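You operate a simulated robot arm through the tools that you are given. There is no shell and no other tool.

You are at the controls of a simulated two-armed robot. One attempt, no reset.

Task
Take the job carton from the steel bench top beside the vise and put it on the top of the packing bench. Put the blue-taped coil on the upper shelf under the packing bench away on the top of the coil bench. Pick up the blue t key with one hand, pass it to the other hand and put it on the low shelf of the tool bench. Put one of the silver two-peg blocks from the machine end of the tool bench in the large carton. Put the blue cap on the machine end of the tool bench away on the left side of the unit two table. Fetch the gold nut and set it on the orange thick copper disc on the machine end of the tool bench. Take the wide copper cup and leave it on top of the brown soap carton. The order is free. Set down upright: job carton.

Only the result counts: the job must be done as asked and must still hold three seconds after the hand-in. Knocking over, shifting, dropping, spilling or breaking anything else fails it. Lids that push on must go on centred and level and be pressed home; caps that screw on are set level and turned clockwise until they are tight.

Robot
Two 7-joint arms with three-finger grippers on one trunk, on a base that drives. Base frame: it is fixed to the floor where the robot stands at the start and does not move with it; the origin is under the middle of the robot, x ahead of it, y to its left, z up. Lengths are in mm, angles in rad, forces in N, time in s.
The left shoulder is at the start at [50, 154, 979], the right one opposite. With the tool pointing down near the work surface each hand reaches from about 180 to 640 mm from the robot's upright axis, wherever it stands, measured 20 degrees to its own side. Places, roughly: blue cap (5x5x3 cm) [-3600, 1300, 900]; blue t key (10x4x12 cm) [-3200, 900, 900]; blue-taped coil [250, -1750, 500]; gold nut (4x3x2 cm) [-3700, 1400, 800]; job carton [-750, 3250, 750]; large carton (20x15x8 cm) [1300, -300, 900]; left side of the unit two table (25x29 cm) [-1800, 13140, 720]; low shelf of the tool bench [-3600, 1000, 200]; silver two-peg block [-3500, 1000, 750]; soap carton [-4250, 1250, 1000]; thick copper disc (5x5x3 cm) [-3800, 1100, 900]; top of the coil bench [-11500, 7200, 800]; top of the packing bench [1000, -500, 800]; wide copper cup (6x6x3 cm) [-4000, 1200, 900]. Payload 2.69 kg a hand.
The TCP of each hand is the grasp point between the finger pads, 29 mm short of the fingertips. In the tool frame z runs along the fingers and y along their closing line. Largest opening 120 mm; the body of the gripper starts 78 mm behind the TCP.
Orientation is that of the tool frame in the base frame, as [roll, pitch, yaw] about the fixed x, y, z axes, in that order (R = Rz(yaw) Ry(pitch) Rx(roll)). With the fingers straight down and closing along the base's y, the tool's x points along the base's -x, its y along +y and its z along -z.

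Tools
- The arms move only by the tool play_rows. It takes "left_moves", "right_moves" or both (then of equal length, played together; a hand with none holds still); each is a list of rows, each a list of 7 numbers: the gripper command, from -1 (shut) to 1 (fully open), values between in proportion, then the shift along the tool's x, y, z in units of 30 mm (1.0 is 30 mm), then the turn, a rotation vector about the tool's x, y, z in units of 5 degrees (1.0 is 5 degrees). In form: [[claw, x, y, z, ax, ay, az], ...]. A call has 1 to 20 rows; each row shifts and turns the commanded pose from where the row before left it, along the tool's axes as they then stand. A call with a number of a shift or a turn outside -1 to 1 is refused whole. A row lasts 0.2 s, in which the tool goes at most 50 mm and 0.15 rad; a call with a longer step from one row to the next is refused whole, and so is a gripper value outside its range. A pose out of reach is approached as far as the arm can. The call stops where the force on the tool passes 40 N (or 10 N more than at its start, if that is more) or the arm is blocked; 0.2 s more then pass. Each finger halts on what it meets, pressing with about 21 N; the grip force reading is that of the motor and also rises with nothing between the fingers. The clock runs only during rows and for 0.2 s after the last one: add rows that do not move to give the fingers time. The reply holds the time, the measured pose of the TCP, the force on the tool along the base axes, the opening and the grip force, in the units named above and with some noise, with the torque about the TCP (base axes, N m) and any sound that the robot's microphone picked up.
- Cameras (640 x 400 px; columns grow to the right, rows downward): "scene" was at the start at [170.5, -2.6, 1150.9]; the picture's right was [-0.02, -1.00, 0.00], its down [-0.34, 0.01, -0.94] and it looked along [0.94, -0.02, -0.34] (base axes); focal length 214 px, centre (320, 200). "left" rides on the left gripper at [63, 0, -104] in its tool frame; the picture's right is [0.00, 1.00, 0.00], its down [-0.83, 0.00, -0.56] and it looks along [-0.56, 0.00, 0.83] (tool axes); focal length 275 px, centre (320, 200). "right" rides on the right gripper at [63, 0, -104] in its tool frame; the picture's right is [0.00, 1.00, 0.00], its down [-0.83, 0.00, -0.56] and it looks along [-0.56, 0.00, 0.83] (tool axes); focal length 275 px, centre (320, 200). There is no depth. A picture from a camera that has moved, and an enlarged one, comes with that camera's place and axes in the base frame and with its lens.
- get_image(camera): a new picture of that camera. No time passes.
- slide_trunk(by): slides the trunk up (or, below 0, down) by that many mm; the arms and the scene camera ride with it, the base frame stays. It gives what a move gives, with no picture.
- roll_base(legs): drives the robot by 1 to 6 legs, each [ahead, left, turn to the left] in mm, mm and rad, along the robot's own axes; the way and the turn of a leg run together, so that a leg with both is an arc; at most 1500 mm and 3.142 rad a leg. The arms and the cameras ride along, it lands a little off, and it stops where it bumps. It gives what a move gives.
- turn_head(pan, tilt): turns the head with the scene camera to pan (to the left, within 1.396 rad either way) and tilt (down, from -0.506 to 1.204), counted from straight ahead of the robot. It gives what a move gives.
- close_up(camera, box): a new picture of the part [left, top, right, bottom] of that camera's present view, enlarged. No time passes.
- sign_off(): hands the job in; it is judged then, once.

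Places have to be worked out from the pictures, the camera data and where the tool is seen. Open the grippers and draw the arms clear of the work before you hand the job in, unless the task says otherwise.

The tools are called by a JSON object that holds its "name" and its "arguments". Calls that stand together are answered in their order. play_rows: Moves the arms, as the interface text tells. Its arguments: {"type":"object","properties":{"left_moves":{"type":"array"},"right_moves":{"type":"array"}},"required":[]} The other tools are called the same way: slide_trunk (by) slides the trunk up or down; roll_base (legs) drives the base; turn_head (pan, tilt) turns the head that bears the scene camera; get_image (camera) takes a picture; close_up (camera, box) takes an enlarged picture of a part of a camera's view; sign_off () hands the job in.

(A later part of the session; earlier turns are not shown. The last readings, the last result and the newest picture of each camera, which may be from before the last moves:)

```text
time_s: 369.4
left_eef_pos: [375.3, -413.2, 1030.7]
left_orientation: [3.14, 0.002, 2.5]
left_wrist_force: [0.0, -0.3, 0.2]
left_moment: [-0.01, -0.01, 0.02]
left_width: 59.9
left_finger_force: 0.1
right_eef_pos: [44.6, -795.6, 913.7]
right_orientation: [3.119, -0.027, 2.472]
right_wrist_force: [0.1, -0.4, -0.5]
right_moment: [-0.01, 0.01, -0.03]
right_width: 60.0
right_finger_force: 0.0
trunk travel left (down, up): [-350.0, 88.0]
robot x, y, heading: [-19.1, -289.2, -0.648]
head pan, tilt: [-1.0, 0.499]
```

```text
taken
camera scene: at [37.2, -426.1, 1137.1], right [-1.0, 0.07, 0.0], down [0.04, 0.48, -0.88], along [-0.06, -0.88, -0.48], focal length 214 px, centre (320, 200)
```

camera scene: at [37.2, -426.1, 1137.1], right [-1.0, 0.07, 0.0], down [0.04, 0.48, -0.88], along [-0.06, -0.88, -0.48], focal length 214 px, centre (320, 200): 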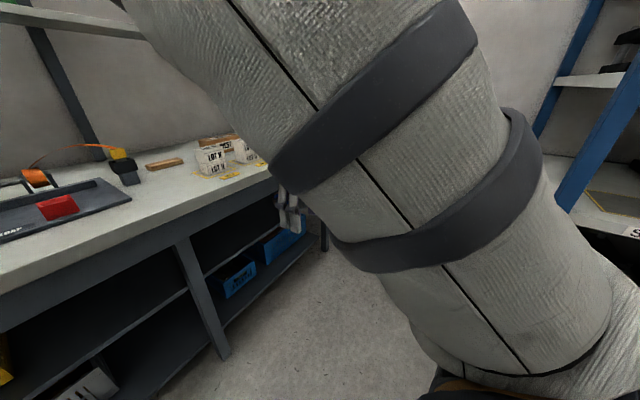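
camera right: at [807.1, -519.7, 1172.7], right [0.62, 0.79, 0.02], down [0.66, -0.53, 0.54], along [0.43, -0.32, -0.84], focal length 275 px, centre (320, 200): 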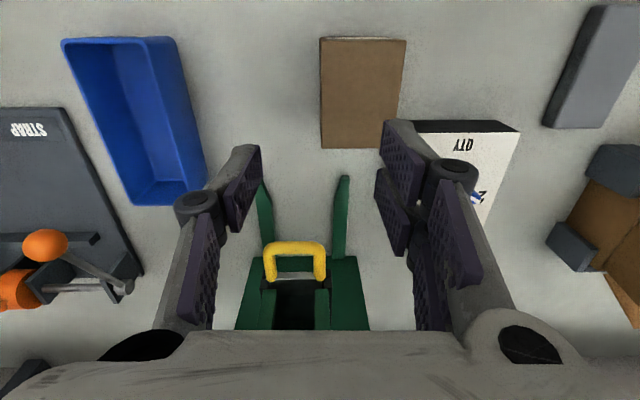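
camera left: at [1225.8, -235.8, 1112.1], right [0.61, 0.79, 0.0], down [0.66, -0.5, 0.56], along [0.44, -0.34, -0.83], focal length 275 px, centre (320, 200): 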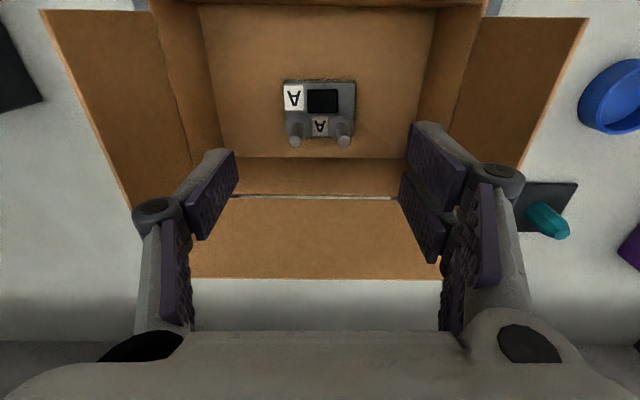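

It follows, but the elbow now swings up beside my head. I look for a parking pose lower and more forward, in front of me, and check whether the head stays free.

{"name": "play_rows", "arguments": {"right_moves": [[0, -0.5, 0, 0.7, 0, 0, 0], [0, -0.5, 0, 0.8, 0, 0, 0], [0, -0.5, 0.3, 0.8, 0, 0, 0], [0, -0.4, 0.6, 0.8, 0, 0, 0], [0, -0.3, 0.8, 0.6, 0, 0, 0], [0, -0.2, 0.9, 0.3, 0, 0, 0], [0, 0, 0.9, 0, 0, 0, 0], [0, 0, 0.9, 0, 0, 0, 0], [0, 0, 0.9, 0, 0, 0, 0], [0, 0, 0, 0, 0, 0, 0]]}}

{"name": "turn_head", "arguments": {"pan": -0.6, "tilt": 0.5}}

{"name": "get_image", "arguments": {"camera": "scene"}}

```text
time_s: 371.6
left_eef_pos: [376.1, -412.7, 1030.1]
left_orientation: [3.141, 0.003, 2.501]
left_wrist_force: [0.1, -0.6, 0.6]
left_moment: [0.0, 0.02, 0.03]
left_width: 59.9
left_finger_force: 0.1
right_eef_pos: [200.3, -710.0, 793.6]
right_orientation: [3.121, -0.031, 2.471]
right_wrist_force: [-0.4, -0.3, 0.1]
right_moment: [0.0, 0.02, 0.0]
right_width: 59.7
right_finger_force: 0.1
trunk travel left (down, up): [-350.0, 88.0]
robot x, y, heading: [-19.3, -284.6, -0.646]
head pan, tilt: [-1.0, 0.499]
```

```text
time_s: 372.5
left_eef_pos: [375.4, -413.5, 1030.4]
left_orientation: [3.139, 0.0, 2.499]
left_wrist_force: [0.5, -1.0, -0.5]
left_moment: [0.01, 0.02, 0.02]
left_width: 60.0
left_finger_force: 0.0
right_eef_pos: [199.4, -709.9, 793.5]
right_orientation: [3.121, -0.03, 2.471]
right_wrist_force: [-0.4, -0.5, 0.1]
right_moment: [0.01, -0.01, -0.02]
right_width: 60.0
right_finger_force: 0.0
trunk travel left (down, up): [-350.0, 88.0]
robot x, y, heading: [-17.4, -289.5, -0.643]
head pan, tilt: [-0.6, 0.499]
```

```text
taken
camera scene: at [73.0, -421.4, 1137.1], right [-0.95, -0.32, 0.0], down [-0.15, 0.45, -0.88], along [0.28, -0.83, -0.48], focal length 214 px, centre (320, 200)
```

scene: 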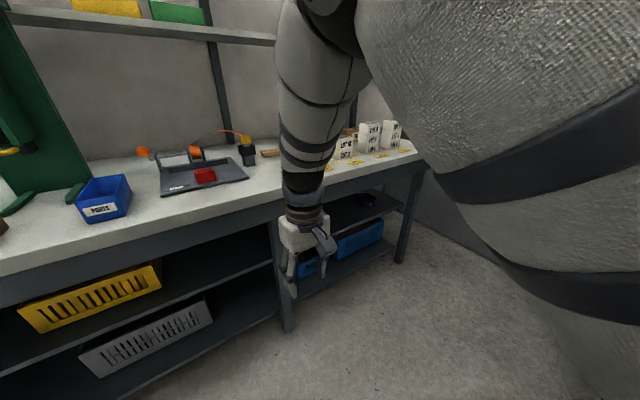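

The arm is usable in this lower forward area. I move closer to the bench and then right in steps toward the coil, watching the rack behind me.

{"name": "roll_base", "arguments": {"legs": [[230, 0, 0], [0, -455, 0]]}}

{"name": "turn_head", "arguments": {"pan": -1.35, "tilt": 0.4}}

{"name": "get_image", "arguments": {"camera": "scene"}}

{"name": "turn_head", "arguments": {"pan": -0.3, "tilt": 0.7}}

{"name": "get_image", "arguments": {"camera": "scene"}}

```text
time_s: 377.8
left_eef_pos: [288.3, -910.0, 1030.6]
left_orientation: [-3.14, 0.003, 2.515]
left_wrist_force: [0.3, 0.5, -0.8]
left_moment: [0.02, 0.03, -0.01]
left_width: 60.1
left_finger_force: 0.0
right_eef_pos: [117.4, -1210.9, 793.6]
right_orientation: [3.12, -0.028, 2.485]
right_wrist_force: [0.3, -1.0, 0.3]
right_moment: [0.01, -0.01, -0.02]
right_width: 60.2
right_finger_force: 0.0
trunk travel left (down, up): [-350.0, 88.0]
robot x, y, heading: [-106.3, -792.6, -0.627]
head pan, tilt: [-0.6, 0.499]
```

```text
time_s: 378.9
left_eef_pos: [289.5, -910.8, 1030.1]
left_orientation: [-3.14, 0.003, 2.514]
left_wrist_force: [-0.6, 0.3, 0.6]
left_moment: [0.01, 0.06, 0.03]
left_width: 59.9
left_finger_force: 0.0
right_eef_pos: [116.3, -1210.2, 793.7]
right_orientation: [3.121, -0.03, 2.486]
right_wrist_force: [0.5, -0.6, -0.4]
right_moment: [0.01, -0.03, 0.04]
right_width: 59.7
right_finger_force: 0.1
trunk travel left (down, up): [-350.0, 88.0]
robot x, y, heading: [-110.2, -790.7, -0.631]
head pan, tilt: [-1.349, 0.4]
```

```text
taken
camera scene: at [-80.8, -923.2, 1146.2], right [-0.92, 0.4, 0.0], down [0.15, 0.36, -0.92], along [-0.37, -0.85, -0.39], focal length 214 px, centre (320, 200)
```

scene: 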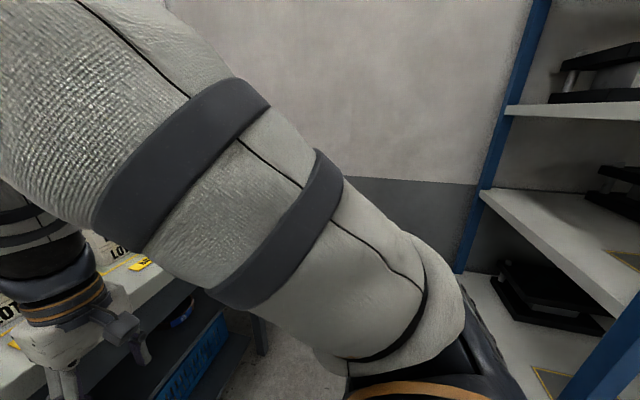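

```text
time_s: 380.2
left_eef_pos: [289.5, -911.0, 1031.6]
left_orientation: [3.141, 0.001, 2.513]
left_wrist_force: [0.6, -0.2, -0.5]
left_moment: [0.0, 0.01, -0.01]
left_width: 60.2
left_finger_force: 0.0
right_eef_pos: [116.2, -1210.6, 793.4]
right_orientation: [3.121, -0.03, 2.484]
right_wrist_force: [-0.6, -0.7, -0.1]
right_moment: [0.01, -0.01, -0.03]
right_width: 60.2
right_finger_force: 0.1
trunk travel left (down, up): [-350.0, 88.0]
robot x, y, heading: [-107.4, -789.4, -0.632]
head pan, tilt: [-0.3, 0.7]
```

```text
taken
camera scene: at [6.6, -906.4, 1119.4], right [-0.8, -0.6, 0.0], down [-0.38, 0.52, -0.77], along [0.46, -0.61, -0.64], focal length 214 px, centre (320, 200)
```

scene: 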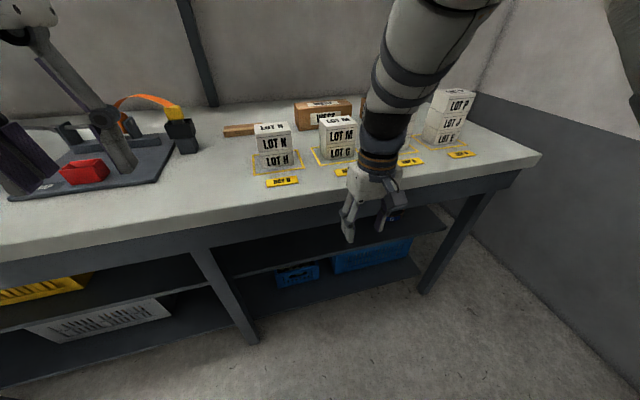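

There is enough room to the right (wall about 900 mm beyond the coil). I move right another 430 mm and then look under the bench.

{"name": "roll_base", "arguments": {"legs": [[0, -430, -0.016]]}}

{"name": "turn_head", "arguments": {"pan": 0.0, "tilt": 0.8}}

{"name": "get_image", "arguments": {"camera": "scene"}}

{"name": "get_image", "arguments": {"camera": "right"}}

```text
time_s: 384.0
left_eef_pos: [34.3, -1259.2, 1030.2]
left_orientation: [-3.141, 0.002, 2.497]
left_wrist_force: [-0.2, -0.7, -0.1]
left_moment: [0.01, 0.01, -0.02]
left_width: 59.9
left_finger_force: 0.0
right_eef_pos: [-143.4, -1555.4, 793.0]
right_orientation: [3.12, -0.029, 2.471]
right_wrist_force: [-0.1, 0.0, 0.0]
right_moment: [0.02, 0.0, 0.02]
right_width: 59.9
right_finger_force: 0.1
trunk travel left (down, up): [-350.0, 88.0]
robot x, y, heading: [-355.9, -1133.2, -0.643]
head pan, tilt: [-0.3, 0.7]
```

```text
time_s: 384.8
left_eef_pos: [33.1, -1259.5, 1030.2]
left_orientation: [3.141, 0.003, 2.495]
left_wrist_force: [0.4, 0.4, 0.0]
left_moment: [0.02, 0.02, 0.01]
left_width: 59.9
left_finger_force: 0.2
right_eef_pos: [-144.3, -1555.7, 792.7]
right_orientation: [3.12, -0.031, 2.47]
right_wrist_force: [-0.2, -0.6, 0.0]
right_moment: [0.0, -0.04, 0.02]
right_width: 59.8
right_finger_force: 0.1
trunk travel left (down, up): [-350.0, 88.0]
robot x, y, heading: [-360.0, -1136.2, -0.647]
head pan, tilt: [0.0, 0.799]
```

```text
taken
camera scene: at [-243.2, -1246.3, 1120.7], right [-0.76, -0.64, 0.0], down [-0.41, 0.48, -0.78], along [0.5, -0.59, -0.63], focal length 214 px, centre (320, 200)
```

scene: 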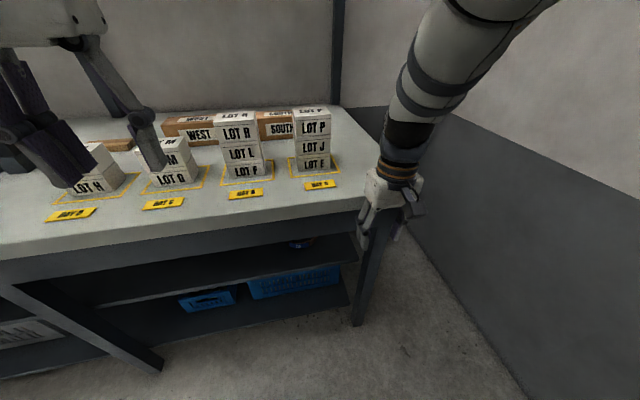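

```text
taken
camera right: at [-191.9, -1520.5, 899.1], right [0.62, 0.78, 0.02], down [0.66, -0.54, 0.53], along [0.43, -0.31, -0.85], focal length 275 px, centre (320, 200)
```

right: 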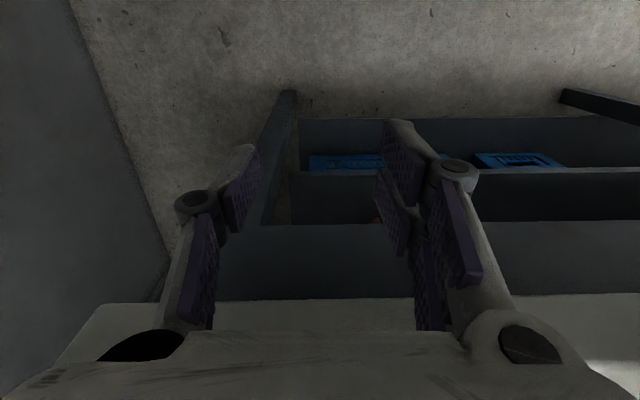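

The head is hindered again by the right upper arm. I try to swing that elbow outward by moving the right hand across to the left (first taking the left hand further left).

{"name": "play_rows", "arguments": {"left_moves": [[0, 0, 0.9, 0, 0, 0, 0], [0, 0, 0.9, 0, 0, 0, 0], [0, 0, 0.9, 0, 0, 0, 0], [0, 0, 0.9, 0, 0, 0, 0], [0, 0, 0.9, 0, 0, 0, 0], [0, 0, 0, 0, 0, 0, 0], [0, 0, 0, 0, 0, 0, 0], [0, 0, 0, 0, 0, 0, 0], [0, 0, 0, 0, 0, 0, 0], [0, 0, 0, 0, 0, 0, 0], [0, 0, 0, 0, 0, 0, 0]], "right_moves": [[0, 0, 0, 0, 0.24, -0.35, 0], [0, 0, 0, 0, 0, 0, 0], [0, 0, 0, 0, 0, 0, 0], [0, 0, 0.8, 0, 0, 0, 0], [0, 0, 0.8, 0, 0, 0, 0], [0, 0, 0.8, 0, 0, 0, 0], [0, 0, 0.8, 0, 0, 0, 0], [0, 0, 0.8, 0, 0, 0, 0], [0, 0, 0.8, 0, 0, 0, 0], [0, 0, 0.8, 0, 0, 0, 0], [0, 0, 0, 0, 0, 0, 0]]}}

{"name": "get_image", "arguments": {"camera": "scene"}}

```text
time_s: 387.2
left_eef_pos: [114.8, -1151.2, 1031.4]
left_orientation: [3.141, 0.003, 2.496]
left_wrist_force: [-0.5, -0.3, 0.0]
left_moment: [-0.02, 0.01, 0.01]
left_width: 60.1
left_finger_force: 0.1
right_eef_pos: [-33.9, -1430.9, 787.2]
right_orientation: [3.136, 0.0, 2.468]
right_wrist_force: [-1.0, -0.4, 0.1]
right_moment: [0.01, -0.03, 0.02]
right_width: 59.8
right_finger_force: 0.0
right hand out of reach, approached as far as the arm can: row 5, 6
trunk travel left (down, up): [-350.0, 88.0]
robot x, y, heading: [-362.9, -1131.1, -0.647]
head pan, tilt: [0.0, 0.799]
```

```text
taken
camera scene: at [-222.7, -1220.9, 1120.8], right [-0.47, -0.88, 0.0], down [-0.56, 0.29, -0.78], along [0.69, -0.36, -0.63], focal length 214 px, centre (320, 200)
```

scene: 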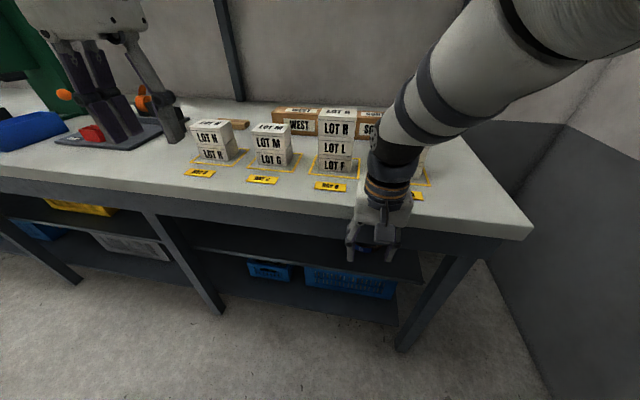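

{"name": "turn_head", "arguments": {"pan": -0.6, "tilt": 0.4}}

{"name": "get_image", "arguments": {"camera": "scene"}}

```text
time_s: 388.2
left_eef_pos: [114.7, -1150.8, 1030.2]
left_orientation: [-3.14, 0.002, 2.495]
left_wrist_force: [0.7, -0.7, 0.8]
left_moment: [0.0, 0.02, -0.04]
left_width: 60.0
left_finger_force: 0.0
right_eef_pos: [-33.9, -1431.7, 787.5]
right_orientation: [3.139, 0.003, 2.466]
right_wrist_force: [-0.1, -0.4, -1.5]
right_moment: [0.02, -0.01, 0.01]
right_width: 60.1
right_finger_force: 0.1
trunk travel left (down, up): [-350.0, 88.0]
robot x, y, heading: [-357.5, -1136.2, -0.646]
head pan, tilt: [-0.6, 0.4]
```

```text
taken
camera scene: at [-220.3, -1230.2, 1144.8], right [-0.53, -0.85, 0.0], down [-0.34, 0.22, -0.92], along [0.77, -0.49, -0.4], focal length 214 px, centre (320, 200)
```

scene: 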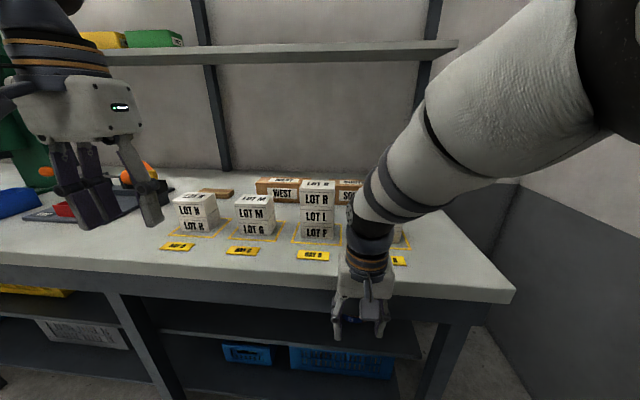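

{"name": "play_rows", "arguments": {"right_moves": [[0, 0, -0.7, 0.3, 0, 0, 0], [0, 0, -0.8, 0.3, 0, 0, 0], [0, 0, -0.8, 0.3, 0, 0, 0], [0, 0, -0.8, 0.3, 0, 0, 0], [0, 0, -0.8, 0.3, 0, 0, 0], [0, 0, -0.8, 0.3, 0, 0, 0], [0, 0, 0, 0, 0, 0, 0]]}}

{"name": "get_image", "arguments": {"camera": "scene"}}

```text
time_s: 389.8
left_eef_pos: [115.4, -1151.0, 1031.0]
left_orientation: [3.141, 0.003, 2.496]
left_wrist_force: [0.7, -0.5, 0.0]
left_moment: [-0.04, -0.04, -0.02]
left_width: 59.9
left_finger_force: 0.0
right_eef_pos: [-121.1, -1538.7, 730.7]
right_orientation: [3.141, 0.003, 2.471]
right_wrist_force: [-0.1, -0.3, 0.9]
right_moment: [0.01, 0.01, -0.01]
right_width: 60.1
right_finger_force: 0.1
trunk travel left (down, up): [-350.0, 88.0]
robot x, y, heading: [-359.1, -1135.8, -0.646]
head pan, tilt: [-0.6, 0.4]
```

```text
taken
camera scene: at [-268.9, -1268.5, 1146.3], right [-0.95, -0.32, 0.0], down [-0.12, 0.37, -0.92], along [0.29, -0.87, -0.39], focal length 214 px, centre (320, 200)
```

scene: 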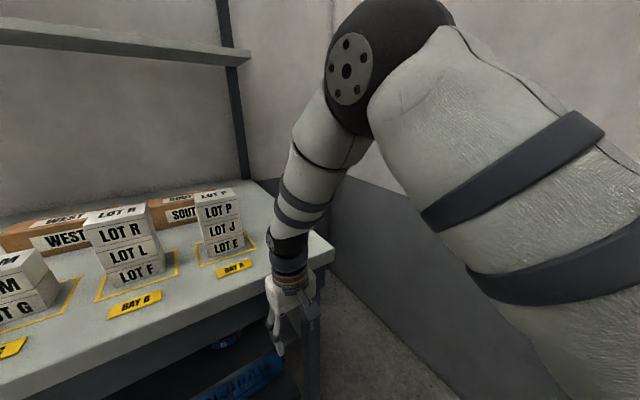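

{"name": "turn_head", "arguments": {"pan": 0.0, "tilt": 0.7}}

{"name": "get_image", "arguments": {"camera": "scene"}}

```text
time_s: 390.8
left_eef_pos: [115.0, -1152.7, 1031.8]
left_orientation: [3.141, 0.003, 2.494]
left_wrist_force: [-0.8, 0.2, 0.1]
left_moment: [0.0, 0.01, 0.0]
left_width: 59.9
left_finger_force: 0.1
right_eef_pos: [-121.4, -1538.7, 731.4]
right_orientation: [-3.141, 0.004, 2.47]
right_wrist_force: [0.0, 0.4, 0.3]
right_moment: [0.01, 0.02, 0.0]
right_width: 59.9
right_finger_force: 0.1
trunk travel left (down, up): [-350.0, 88.0]
robot x, y, heading: [-354.7, -1134.5, -0.646]
head pan, tilt: [0.0, 0.7]
```

```text
taken
camera scene: at [-230.6, -1232.1, 1119.4], right [-0.6, -0.8, 0.0], down [-0.51, 0.39, -0.77], along [0.61, -0.46, -0.64], focal length 214 px, centre (320, 200)
```

scene: 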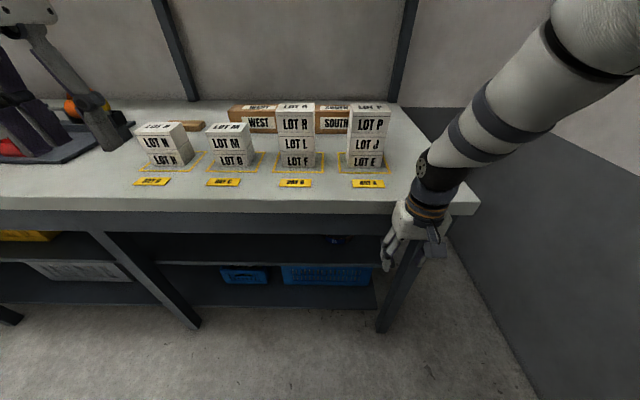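

The head is free and the arm well placed. I lower the trunk to look onto the upper shelf.

{"name": "slide_trunk", "arguments": {"by": -330}}

{"name": "turn_head", "arguments": {"pan": 0.0, "tilt": 0.4}}

{"name": "get_image", "arguments": {"camera": "scene"}}

```text
time_s: 393.1
left_eef_pos: [146.5, -1173.6, 714.6]
left_orientation: [-3.141, -0.182, 2.49]
left_wrist_force: [-21.8, 14.6, -11.9]
left_moment: [-1.05, -2.04, -0.55]
left_width: 60.2
left_finger_force: 0.1
right_eef_pos: [-134.6, -1529.1, 404.1]
right_orientation: [-3.137, -0.206, 2.473]
right_wrist_force: [-0.2, -0.4, 0.7]
right_moment: [0.03, 0.02, 0.0]
right_width: 60.3
right_finger_force: 0.1
trunk travel left (down, up): [-99.0, 339.0]
robot x, y, heading: [-358.3, -1132.0, -0.643]
head pan, tilt: [0.0, 0.7]
stopped: the force on the tool passed its limit at 72 N (the readings are from after the stop); the commanded pose is now the measured one
```

```text
time_s: 393.9
left_eef_pos: [147.2, -1174.8, 716.6]
left_orientation: [-3.14, -0.177, 2.491]
left_wrist_force: [-36.1, 23.2, -25.7]
left_moment: [-1.27, -3.01, -0.88]
left_width: 60.1
left_finger_force: 0.0
right_eef_pos: [-134.8, -1528.9, 405.3]
right_orientation: [-3.137, -0.206, 2.469]
right_wrist_force: [-0.4, 0.4, -0.4]
right_moment: [0.01, 0.02, 0.0]
right_width: 60.2
right_finger_force: 0.0
trunk travel left (down, up): [-99.0, 339.0]
robot x, y, heading: [-357.8, -1133.1, -0.645]
head pan, tilt: [0.0, 0.4]
```

```text
taken
camera scene: at [-162.7, -1282.4, 877.6], right [-0.6, -0.8, 0.0], down [-0.31, 0.23, -0.92], along [0.74, -0.55, -0.39], focal length 214 px, centre (320, 200)
```

scene: 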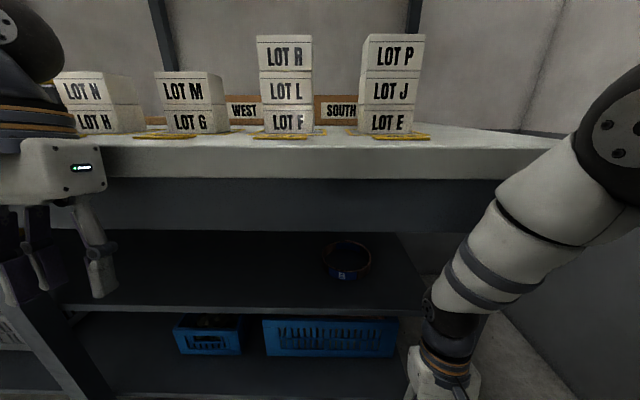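

The left wrist has come against the bench's front edge as my torso leaned forward. I back the base off 80 mm to release it.

{"name": "roll_base", "arguments": {"legs": [[-80, 0, 0]]}}

{"name": "play_rows", "arguments": {"left_moves": [[0, 0.5, 0, 0, 0, -0.5, 0], [0, 0.5, 0, 0, 0, -0.8, 0], [0, 0.5, 0, 0, 0, -0.8, 0], [0, 0, 0, 0, 0, 0, 0]], "right_moves": [[0, 0.2, 0, 0, 0, -0.6, 0], [0, 0.2, 0, 0, 0, -0.9, 0], [0, 0.2, 0, 0, 0, -0.9, 0], [0, 0, 0, 0, 0, 0, 0]]}}

{"name": "get_image", "arguments": {"camera": "scene"}}

```text
time_s: 394.9
left_eef_pos: [86.0, -1128.9, 716.1]
left_orientation: [-3.141, -0.179, 2.491]
left_wrist_force: [0.3, 0.0, -1.1]
left_moment: [-0.01, 0.0, 0.01]
left_width: 60.2
left_finger_force: 0.2
right_eef_pos: [-198.0, -1482.9, 404.3]
right_orientation: [-3.137, -0.211, 2.469]
right_wrist_force: [0.5, 0.4, -0.5]
right_moment: [-0.02, 0.01, 0.02]
right_width: 60.0
right_finger_force: 0.1
trunk travel left (down, up): [-99.0, 339.0]
robot x, y, heading: [-423.5, -1087.6, -0.643]
head pan, tilt: [0.0, 0.4]
```

```text
time_s: 395.9
left_eef_pos: [50.0, -1103.7, 721.9]
left_orientation: [-3.14, 0.007, 2.493]
left_wrist_force: [-0.3, -0.5, 0.9]
left_moment: [0.02, 0.03, -0.02]
left_width: 59.9
left_finger_force: 0.2
right_eef_pos: [-218.3, -1475.5, 405.9]
right_orientation: [-3.112, -0.064, 2.471]
right_wrist_force: [-0.7, 0.2, -0.5]
right_moment: [0.02, -0.01, 0.02]
right_width: 59.8
right_finger_force: 0.1
right hand out of reach, approached as far as the arm can: row 1, 2, 3
trunk travel left (down, up): [-99.0, 339.0]
robot x, y, heading: [-423.3, -1085.1, -0.649]
head pan, tilt: [0.0, 0.4]
```

```text
taken
camera scene: at [-224.5, -1236.5, 877.2], right [-0.6, -0.8, 0.0], down [-0.31, 0.23, -0.92], along [0.74, -0.55, -0.39], focal length 214 px, centre (320, 200)
```

scene: 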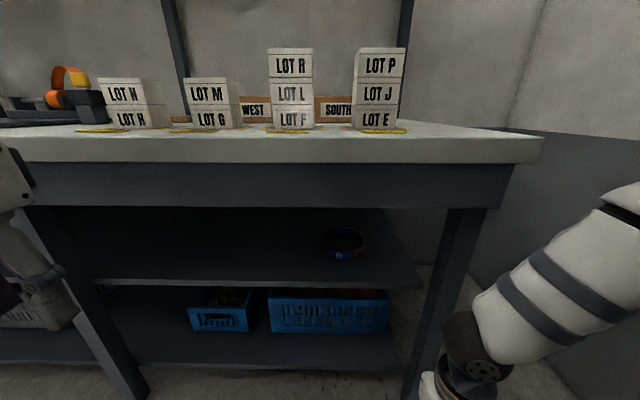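

{"name": "close_up", "arguments": {"camera": "scene", "box": [270, 190, 430, 300]}}

```text
3.64 times, centred on (350, 245) of scene
camera zoom: at [-224.5, -1236.5, 877.2], right [-0.6, -0.8, 0.0], down [-0.31, 0.23, -0.92], along [0.74, -0.55, -0.39], focal length 780 px, centre (211, 36)
```

zoom: 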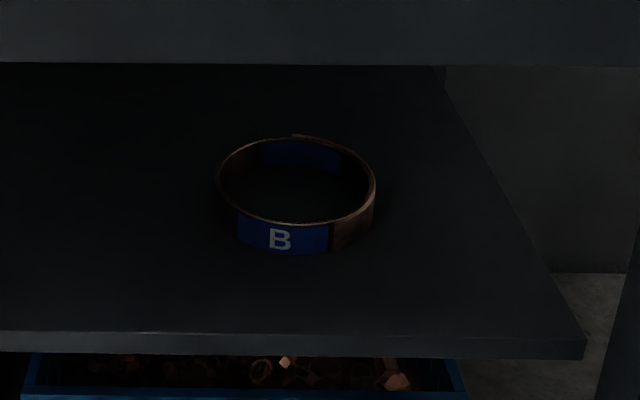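

The coil is a copper band about 115 mm across and 25 mm high, lying about 75–190 mm inside the upper shelf (top z≈532, apron bottom z≈709). I raise the right hand in front of the shelf while tilting it forward to 60°.

{"name": "play_rows", "arguments": {"left_moves": [[0, 0.4, 0, 0, 0, 0, 0], [0, 0.4, 0, 0, 0, 0, 0], [0, 0.4, 0, 0, 0, 0, 0], [0, 0.4, 0, 0, 0, 0, 0], [0, 0.4, 0, 0, 0, 0, 0], [0, 0, 0, 0, 0, 0, 0], [0, 0, 0, 0, 0, 0, 0], [0, 0, 0, 0, 0, 0, 0], [0, 0, 0, 0, 0, 0, 0], [0, 0, 0, 0, 0, 0, 0], [0, 0, 0, 0, 0, 0, 0], [0, 0, 0, 0, 0, 0, 0], [0, 0, 0, 0, 0, 0, 0], [0, 0, 0, 0, 0, 0, 0]], "right_moves": [[0, -0.42, 0, -0.51, -0.3, -1, 0], [0, -0.47, 0, -0.47, 0, -1, 0], [0, -0.5, 0, -0.43, 0, -1, 0], [0, -0.54, 0, -0.385, 0, -1, 0], [0, -0.57, 0, -0.337, 0, -1, 0], [0, -0.6, 0, -0.285, 0, -1, 0], [0, -0.62, 0, -0.232, 0, -1, 0], [0, -0.64, 0, -0.177, 0, -1, 0], [0, -0.653, 0, -0.12, 0, -1, 0], [0, -0.66, 0, -0.063, 0, -1, 0], [0, -0.664, 0, -0.006, 0, -1, 0], [0, -0.662, 0, 0.052, 0, -1, 0], [0, 0, 0, 0, 0, -0.7, 0], [0, 0, 0, 0, 0, 0, 0]]}}

{"name": "get_image", "arguments": {"camera": "right"}}

{"name": "get_image", "arguments": {"camera": "scene"}}

```text
time_s: 398.9
left_eef_pos: [2.1, -1068.5, 718.2]
left_orientation: [-3.137, 0.005, 2.491]
left_wrist_force: [-0.8, 0.5, 0.4]
left_moment: [-0.01, 0.03, 0.0]
left_width: 59.8
left_finger_force: 0.0
left hand out of reach, approached as far as the arm can: row 5
right_eef_pos: [-88.7, -1577.0, 579.9]
right_orientation: [-3.135, 1.046, 2.481]
right_wrist_force: [0.0, -0.2, 0.6]
right_moment: [-0.02, -0.02, -0.03]
right_width: 59.7
right_finger_force: 0.1
trunk travel left (down, up): [-99.0, 339.0]
robot x, y, heading: [-421.0, -1084.3, -0.647]
head pan, tilt: [0.0, 0.4]
```

```text
taken
camera right: at [-183.5, -1501.0, 578.0], right [0.62, 0.79, -0.01], down [-0.05, 0.05, 1.0], along [0.78, -0.62, 0.06], focal length 275 px, centre (320, 200)
```

right: 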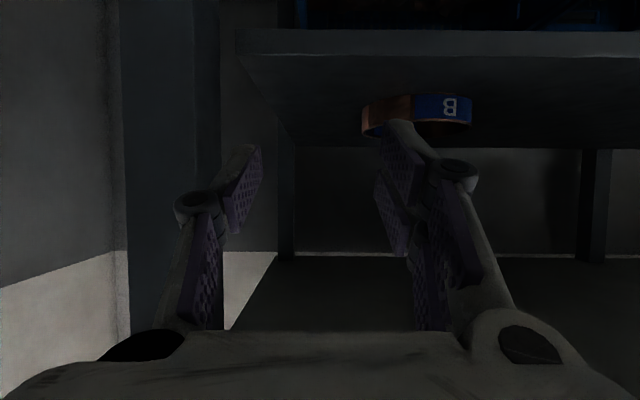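

```text
taken
camera scene: at [-224.5, -1236.5, 877.2], right [-0.6, -0.8, 0.0], down [-0.31, 0.23, -0.92], along [0.74, -0.55, -0.39], focal length 214 px, centre (320, 200)
```

scene: 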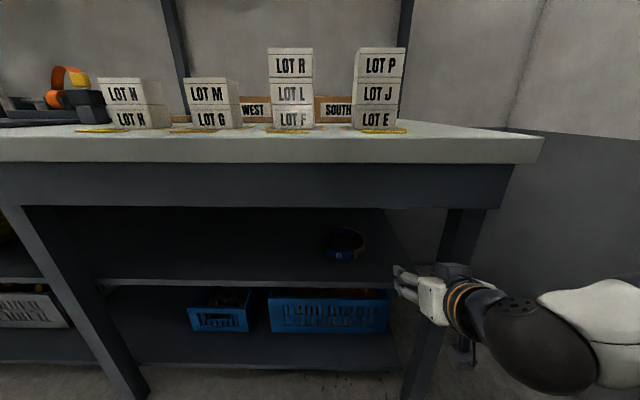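

The right hand is tilted and the coil is visible in its camera. I enlarge both views to fix the ring's place.

{"name": "close_up", "arguments": {"camera": "right", "box": [330, 60, 510, 170]}}

{"name": "close_up", "arguments": {"camera": "scene", "box": [290, 200, 450, 310]}}

```text
3.56 times, centred on (420, 115) of right
camera zoom: at [-183.5, -1501.0, 578.0], right [0.62, 0.79, -0.01], down [-0.05, 0.05, 1.0], along [0.78, -0.62, 0.06], focal length 979 px, centre (-36, 502)
```

zoom: 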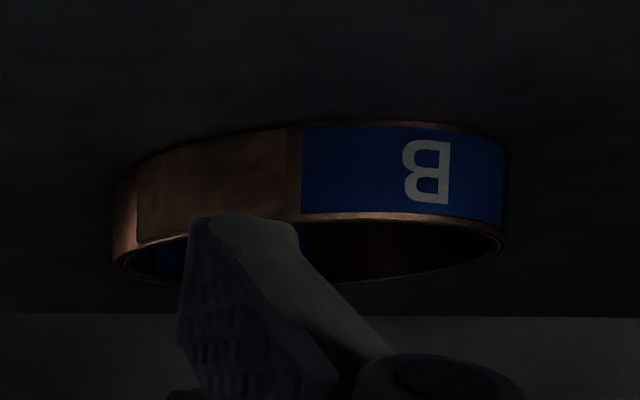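

```text
3.64 times, centred on (370, 255) of scene
camera zoom: at [-224.5, -1236.5, 877.2], right [-0.6, -0.8, 0.0], down [-0.31, 0.23, -0.92], along [0.74, -0.55, -0.39], focal length 780 px, centre (138, 0)
```

zoom: 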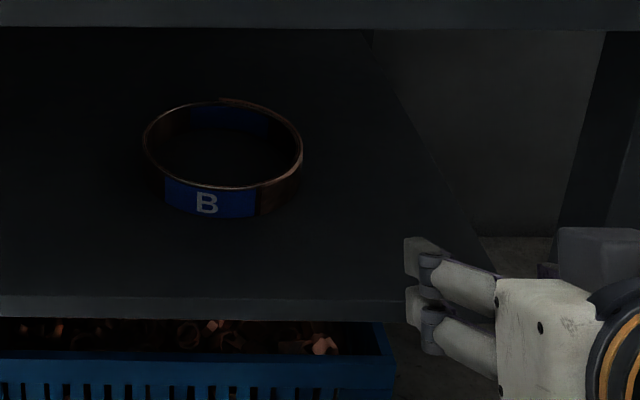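

Combining both views: ring centre at ahead ≈810, right ≈71, outer radius ≈69 mm, shelf top z≈485. I shift the right hand left to the ring's right side and drive 150 mm ahead.

{"name": "play_rows", "arguments": {"right_moves": [[-0.2, 0, 0.6, 0, 0, 0, 0], [-0.33, 0, 0.6, 0, 0, 0, 0], [-0.33, 0, 0.6, 0, 0, 0, 0], [-0.33, 0, 0, 0, 0, 0, 0]]}}

{"name": "roll_base", "arguments": {"legs": [[150, 0, 0]]}}

{"name": "get_image", "arguments": {"camera": "right"}}

{"name": "get_image", "arguments": {"camera": "scene"}}

```text
time_s: 399.9
left_eef_pos: [2.9, -1068.6, 718.0]
left_orientation: [-3.137, 0.004, 2.493]
left_wrist_force: [0.8, 0.0, 0.5]
left_moment: [0.04, 0.0, 0.0]
left_width: 60.3
left_finger_force: 0.1
right_eef_pos: [-53.1, -1532.4, 577.8]
right_orientation: [-3.132, 1.044, 2.479]
right_wrist_force: [0.3, 0.4, -0.2]
right_moment: [-0.04, 0.02, 0.0]
right_width: 40.0
right_finger_force: 0.1
trunk travel left (down, up): [-99.0, 339.0]
robot x, y, heading: [-424.4, -1084.4, -0.644]
head pan, tilt: [0.0, 0.4]
```

```text
time_s: 401.3
left_eef_pos: [123.7, -1160.7, 717.7]
left_orientation: [-3.138, 0.005, 2.49]
left_wrist_force: [-0.3, 0.0, 0.3]
left_moment: [-0.01, -0.02, -0.02]
left_width: 59.9
left_finger_force: 0.1
right_eef_pos: [67.2, -1624.8, 577.8]
right_orientation: [-3.133, 1.043, 2.479]
right_wrist_force: [-0.8, -0.2, 0.0]
right_moment: [0.01, -0.01, 0.0]
right_width: 40.0
right_finger_force: 0.0
trunk travel left (down, up): [-99.0, 339.0]
robot x, y, heading: [-302.7, -1175.5, -0.646]
head pan, tilt: [0.0, 0.4]
```

```text
taken
camera right: at [-27.8, -1549.7, 576.3], right [0.62, 0.79, -0.01], down [-0.04, 0.05, 1.0], along [0.78, -0.62, 0.06], focal length 275 px, centre (320, 200)
```

right: 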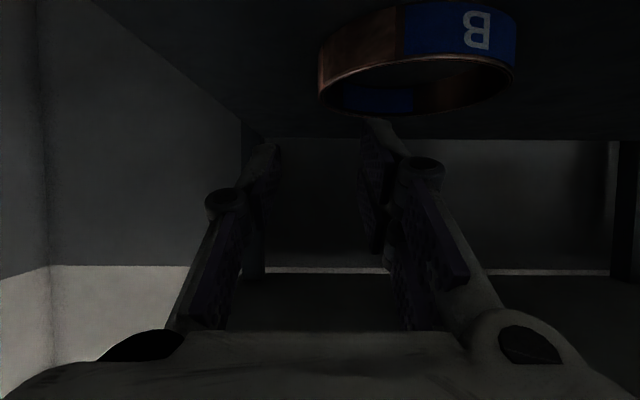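

```text
taken
camera scene: at [-102.6, -1328.9, 877.2], right [-0.6, -0.8, 0.0], down [-0.31, 0.23, -0.92], along [0.73, -0.56, -0.39], focal length 214 px, centre (320, 200)
```

scene: 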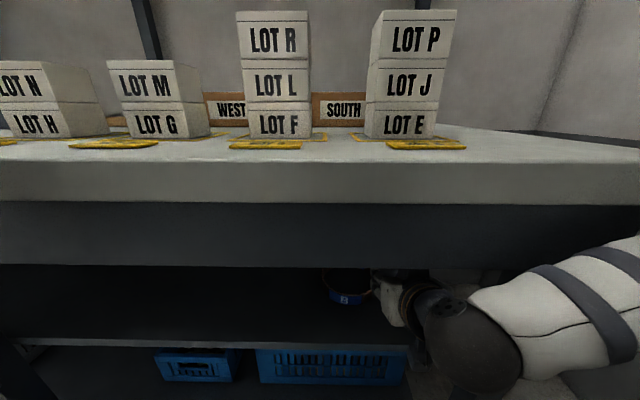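

The right wall of the ring is exactly in line with the fingers' middle. I lower slightly and advance along the tool axis, stopping short to check.

{"name": "play_rows", "arguments": {"right_moves": [[-0.33, 0.65, 0.02, 0, 0, 0, 0], [-0.33, 0, 0, 0.6, 0, 0, 0], [-0.33, 0, 0, 0.7, 0, 0, 0], [-0.33, 0, 0, 0.7, 0, 0, 0], [-0.33, 0, 0, 0.6, 0, 0, 0], [-0.33, 0, 0, 0.2, 0, 0, 0], [-0.33, 0, 0, 0, 0, 0, 0]]}}

{"name": "get_image", "arguments": {"camera": "right"}}

{"name": "close_up", "arguments": {"camera": "scene", "box": [290, 240, 470, 350]}}

```text
time_s: 402.9
left_eef_pos: [111.1, -1149.6, 725.3]
left_orientation: [-3.135, 0.032, 2.489]
left_wrist_force: [0.2, 0.1, 1.8]
left_moment: [-0.03, -0.03, -0.02]
left_width: 60.0
left_finger_force: 0.0
right_eef_pos: [104.2, -1651.9, 536.0]
right_orientation: [-3.131, 1.068, 2.493]
right_wrist_force: [-1.2, -0.5, 2.6]
right_moment: [0.0, -0.04, 0.01]
right_width: 40.1
right_finger_force: 0.1
trunk travel left (down, up): [-99.0, 339.0]
robot x, y, heading: [-304.1, -1172.4, -0.648]
head pan, tilt: [0.0, 0.4]
```

```text
taken
camera right: at [8.3, -1577.1, 532.0], right [0.61, 0.79, -0.01], down [-0.06, 0.06, 1.0], along [0.79, -0.61, 0.08], focal length 275 px, centre (320, 200)
```

right: 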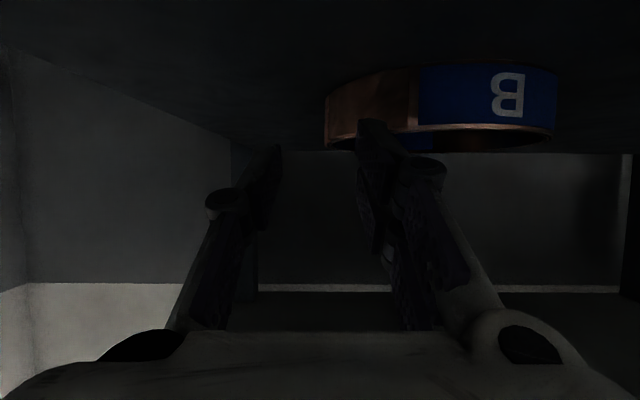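

```text
3.56 times, centred on (380, 295) of scene
camera zoom: at [-119.3, -1314.4, 883.5], right [-0.61, -0.8, 0.0], down [-0.29, 0.22, -0.93], along [0.74, -0.56, -0.37], focal length 763 px, centre (107, -138)
```

zoom: 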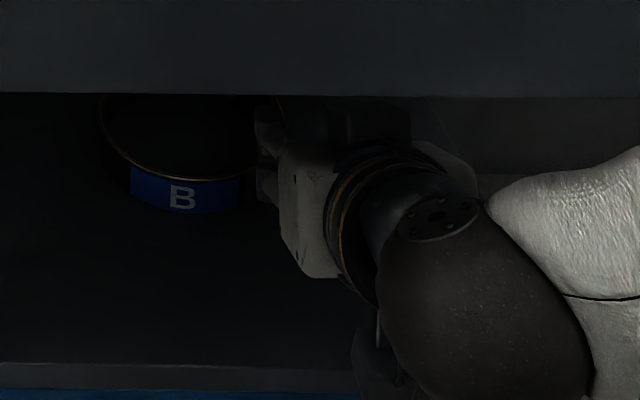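

The torso got pushed back slightly: the right forearm or wrist must be touching the bench front. I reverse that motion at once.

{"name": "play_rows", "arguments": {"right_moves": [[-0.33, 0, 0, -0.6, 0, 0, 0], [-0.33, 0, 0, -0.7, 0, 0, 0], [-0.33, 0, 0, -0.7, 0, 0, 0], [-0.33, 0, 0, 0, 0, 0, 0]]}}

{"name": "get_image", "arguments": {"camera": "scene"}}

{"name": "get_image", "arguments": {"camera": "left"}}

```text
time_s: 403.9
left_eef_pos: [124.7, -1162.5, 717.9]
left_orientation: [-3.139, 0.007, 2.491]
left_wrist_force: [0.7, -0.3, 0.2]
left_moment: [0.01, -0.01, 0.0]
left_width: 59.8
left_finger_force: 0.0
right_eef_pos: [76.0, -1633.6, 549.2]
right_orientation: [-3.133, 1.044, 2.48]
right_wrist_force: [-0.8, -0.4, 0.0]
right_moment: [-0.01, 0.01, 0.04]
right_width: 40.2
right_finger_force: 0.0
trunk travel left (down, up): [-99.0, 339.0]
robot x, y, heading: [-301.4, -1179.2, -0.647]
head pan, tilt: [0.0, 0.4]
```

```text
taken
camera scene: at [-101.6, -1329.7, 877.0], right [-0.6, -0.8, 0.0], down [-0.31, 0.23, -0.92], along [0.74, -0.55, -0.39], focal length 214 px, centre (320, 200)
```

scene: 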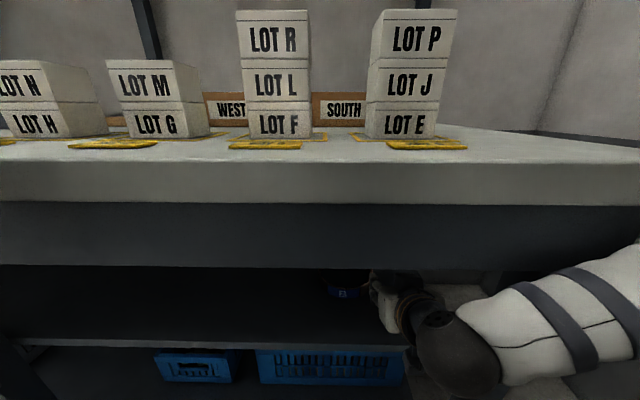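

```text
taken
camera left: at [74.0, -1122.4, 821.9], right [0.61, 0.79, 0.0], down [0.66, -0.5, 0.56], along [0.44, -0.34, -0.83], focal length 275 px, centre (320, 200)
```

left: 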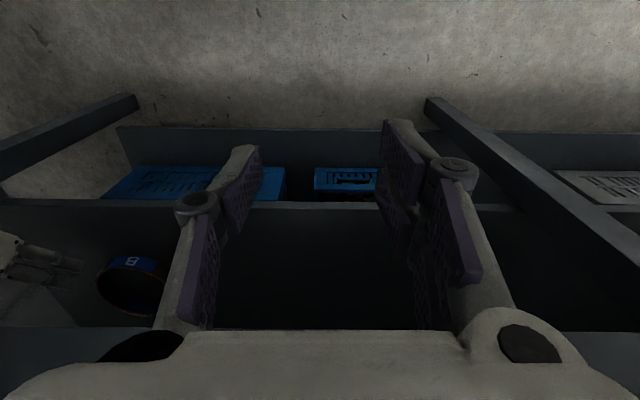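

The right forearm was meeting the bench leg on that side. The left arm has no leg in its way, so I withdraw the right hand and stow it low in front, and will pinch the ring's left wall with the left hand.

{"name": "play_rows", "arguments": {"right_moves": [[-0.33, 0, 0, -0.6, 0, 0, 0], [-0.33, 0, -0.4, -0.6, 0, 0, 0], [-0.33, 0.662, -0.4, -0.052, 0, 1, 0], [-0.33, 0.664, -0.4, 0.006, 0, 1, 0], [-0.33, 0.66, -0.3, 0.063, 0, 1, 0], [-0.33, 0.653, 0, 0.12, 0, 1, 0], [-0.33, 0.64, 0, 0.177, 0, 1, 0], [-0.33, 0.62, 0, 0.232, 0, 1, 0], [-0.33, 0.6, 0, 0.285, 0, 1, 0], [-0.33, 0.57, 0, 0.337, 0, 1, 0], [-0.33, 0.54, 0, 0.385, 0, 1, 0], [-0.33, 0.5, 0, 0.43, 0, 1, 0], [-0.33, 0.4, 0, 0.47, 0, 1, 0], [-0.33, 0.2, 0, 0.4, 0, 1, 0], [-0.33, 0, 0, 0, 0, 0, 0]]}}

{"name": "get_image", "arguments": {"camera": "scene"}}

```text
time_s: 405.4
left_eef_pos: [124.9, -1161.3, 717.8]
left_orientation: [-3.139, 0.005, 2.49]
left_wrist_force: [-0.2, -0.9, -0.3]
left_moment: [-0.01, -0.02, 0.0]
left_width: 59.6
left_finger_force: 0.0
right_eef_pos: [-3.6, -1624.3, 514.7]
right_orientation: [3.14, 0.75, 2.467]
right_wrist_force: [-2.0, 1.9, 10.6]
right_moment: [0.2, -0.09, 0.16]
right_width: 40.8
right_finger_force: 0.1
trunk travel left (down, up): [-99.0, 339.0]
robot x, y, heading: [-301.3, -1180.9, -0.649]
head pan, tilt: [0.0, 0.4]
stopped in row 7 (right hand): the force on the tool passed its limit at 54 N (the readings are from after the stop); the commanded pose is now the measured one
```

```text
taken
camera scene: at [-102.9, -1328.6, 877.4], right [-0.6, -0.8, 0.0], down [-0.31, 0.23, -0.92], along [0.74, -0.56, -0.39], focal length 214 px, centre (320, 200)
```

scene: 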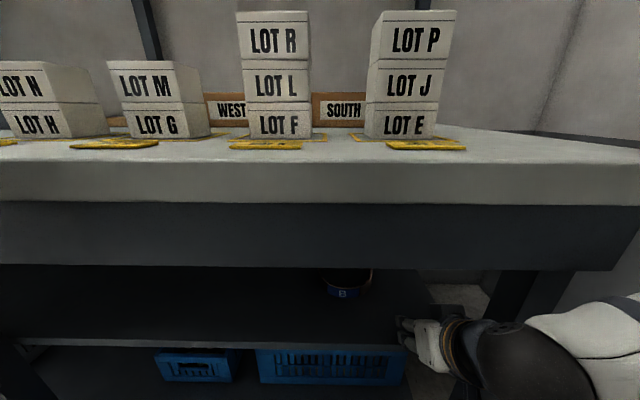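

The fingertips just touched the shelf's front edge. I back out a little first and then continue lowering the right hand outside the shelf.

{"name": "play_rows", "arguments": {"right_moves": [[-0.33, 0, 0, -0.5, 0, 0, 0], [-0.33, 0, 0, -0.8, 0, 0, 0], [-0.33, 0.3, 0, -0.8, 0, 0, 0], [-0.33, 0.51, 0, 0.35, 0, 1, 0], [-0.33, 0.48, 0, 0.4, 0, 1, 0], [-0.33, 0.445, 0, 0.44, 0, 1, 0], [-0.33, 0.4, 0, 0.47, 0, 1, 0], [-0.33, 0.36, 0, 0.507, 0, 1, 0], [-0.33, 0.3, 0, 0.54, 0, 1, 0], [-0.33, 0.27, 0, 0.56, 0, 1, 0], [-0.33, 0.2, 0, 0.58, 0, 1, 0], [-0.33, 0, 0, 0, 0, 0, 0]]}}

{"name": "get_image", "arguments": {"camera": "scene"}}

```text
time_s: 407.9
left_eef_pos: [111.2, -1153.0, 724.3]
left_orientation: [-3.138, 0.028, 2.487]
left_wrist_force: [0.1, 0.1, -0.4]
left_moment: [0.02, -0.01, 0.02]
left_width: 60.1
left_finger_force: 0.0
right_eef_pos: [-61.6, -1576.7, 414.2]
right_orientation: [3.139, 0.064, 2.472]
right_wrist_force: [0.2, 0.3, 0.1]
right_moment: [0.0, -0.02, 0.02]
right_width: 40.1
right_finger_force: 0.1
right hand out of reach, approached as far as the arm can: row 3
trunk travel left (down, up): [-99.0, 339.0]
robot x, y, heading: [-303.2, -1179.4, -0.652]
head pan, tilt: [0.0, 0.4]
```

```text
taken
camera scene: at [-119.1, -1317.9, 883.0], right [-0.61, -0.79, 0.0], down [-0.29, 0.22, -0.93], along [0.74, -0.56, -0.37], focal length 214 px, centre (320, 200)
```

scene: 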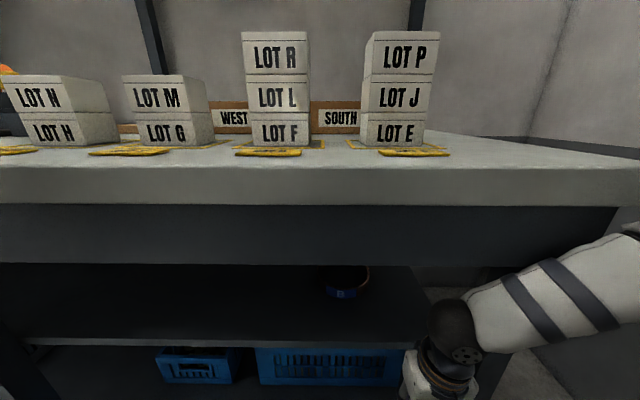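

The right forearm presses on the bench front in this pose, so I back the base off 90 mm and then draw the right hand in closer.

{"name": "roll_base", "arguments": {"legs": [[-90, 0, 0]]}}

{"name": "play_rows", "arguments": {"right_moves": [[-0.33, 0.5, 0, 0, 0, 0.7, 0], [-0.33, 0.6, 0, 0, 0, 0, 0], [-0.33, 0.6, 0, 0, 0, 0, 0], [-0.33, 0, 0, 0, 0, 0, 0]]}}

{"name": "get_image", "arguments": {"camera": "scene"}}

```text
time_s: 409.1
left_eef_pos: [53.2, -1108.1, 717.2]
left_orientation: [-3.14, 0.007, 2.492]
left_wrist_force: [0.8, -0.1, 0.8]
left_moment: [-0.01, 0.02, 0.0]
left_width: 60.1
left_finger_force: 0.1
right_eef_pos: [-121.7, -1531.9, 403.0]
right_orientation: [3.139, 0.048, 2.467]
right_wrist_force: [0.3, -1.0, 0.5]
right_moment: [0.01, 0.0, 0.02]
right_width: 40.3
right_finger_force: 0.0
trunk travel left (down, up): [-99.0, 339.0]
robot x, y, heading: [-371.2, -1124.2, -0.652]
head pan, tilt: [0.0, 0.4]
```

```text
time_s: 410.1
left_eef_pos: [52.7, -1107.3, 718.7]
left_orientation: [-3.138, 0.003, 2.489]
left_wrist_force: [0.4, 0.6, -0.3]
left_moment: [0.0, 0.03, 0.0]
left_width: 60.0
left_finger_force: 0.0
right_eef_pos: [-160.6, -1498.6, 402.8]
right_orientation: [3.141, -0.009, 2.465]
right_wrist_force: [0.4, -0.1, 0.3]
right_moment: [-0.03, 0.0, 0.01]
right_width: 40.1
right_finger_force: 0.0
trunk travel left (down, up): [-99.0, 339.0]
robot x, y, heading: [-369.4, -1125.3, -0.651]
head pan, tilt: [0.0, 0.4]
```

```text
taken
camera scene: at [-174.1, -1275.1, 877.2], right [-0.6, -0.8, 0.0], down [-0.31, 0.23, -0.92], along [0.73, -0.56, -0.39], focal length 214 px, centre (320, 200)
```

scene: 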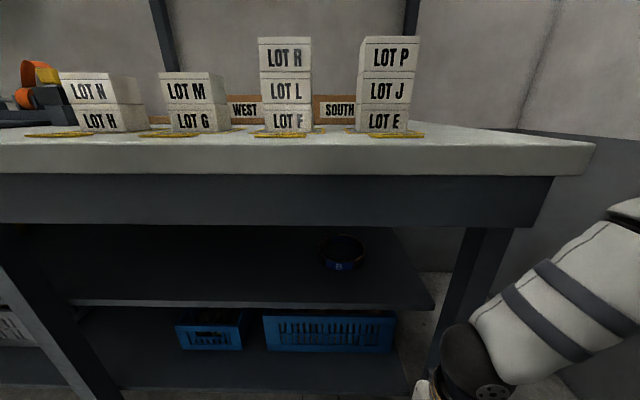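

Torso and right arm are free again. Now the left hand: I tilt it forward 60° while bringing it to the middle, in front of the shelf.

{"name": "play_rows", "arguments": {"left_moves": [[-0.2, -0.473, -0.75, 0.348, 0, -1, 0], [-0.33, -0.44, -0.75, 0.388, 0, -1, 0], [-0.33, -0.405, -0.75, 0.425, 0, -1, 0], [-0.33, -0.366, -0.75, 0.458, 0, -1, 0], [-0.33, -0.325, -0.75, 0.488, 0, -1, 0], [-0.33, -0.281, -0.75, 0.515, 0, -1, 0], [-0.33, -0.235, -0.75, 0.538, 0, -1, 0], [-0.33, -0.187, -0.75, 0.556, 0, -1, 0], [-0.33, -0.138, -0.75, 0.57, 0, -1, 0], [-0.33, -0.088, -0.75, 0.58, 0, -1, 0], [-0.33, -0.037, -0.75, 0.585, 0, -1, 0], [-0.33, 0.014, -0.75, 0.587, 0, -1, 0], [-0.33, 0, 0, 0, 0, 0, 0]]}}

{"name": "get_image", "arguments": {"camera": "left"}}

{"name": "get_image", "arguments": {"camera": "scene"}}

```text
time_s: 412.9
left_eef_pos: [25.6, -1426.0, 594.6]
left_orientation: [-3.133, 1.055, 2.496]
left_wrist_force: [0.6, 0.0, 0.4]
left_moment: [-0.04, -0.02, 0.04]
left_width: 40.2
left_finger_force: 0.0
right_eef_pos: [-160.5, -1499.3, 403.5]
right_orientation: [3.141, -0.01, 2.465]
right_wrist_force: [-0.4, -0.8, 0.1]
right_moment: [0.01, 0.01, 0.01]
right_width: 40.4
right_finger_force: 0.0
trunk travel left (down, up): [-99.0, 339.0]
robot x, y, heading: [-369.8, -1121.9, -0.649]
head pan, tilt: [0.0, 0.4]
```

```text
taken
camera left: at [-70.1, -1351.5, 591.3], right [0.61, 0.79, 0.0], down [-0.06, 0.04, 1.0], along [0.79, -0.61, 0.07], focal length 275 px, centre (320, 200)
```

left: 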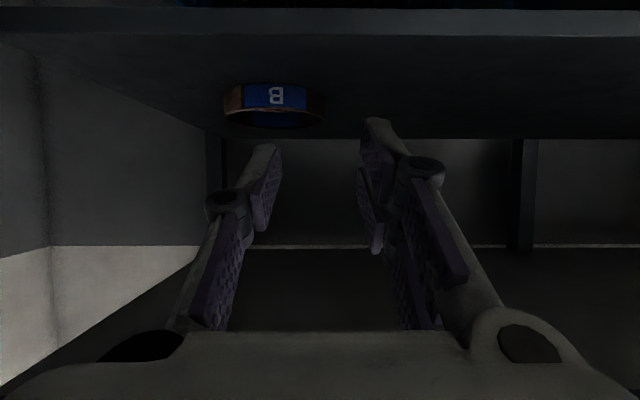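

```text
taken
camera scene: at [-174.1, -1275.1, 877.2], right [-0.6, -0.8, 0.0], down [-0.31, 0.23, -0.92], along [0.73, -0.56, -0.39], focal length 214 px, centre (320, 200)
```

scene: 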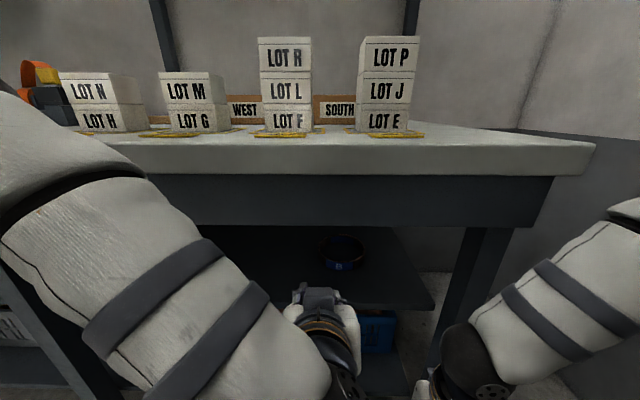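

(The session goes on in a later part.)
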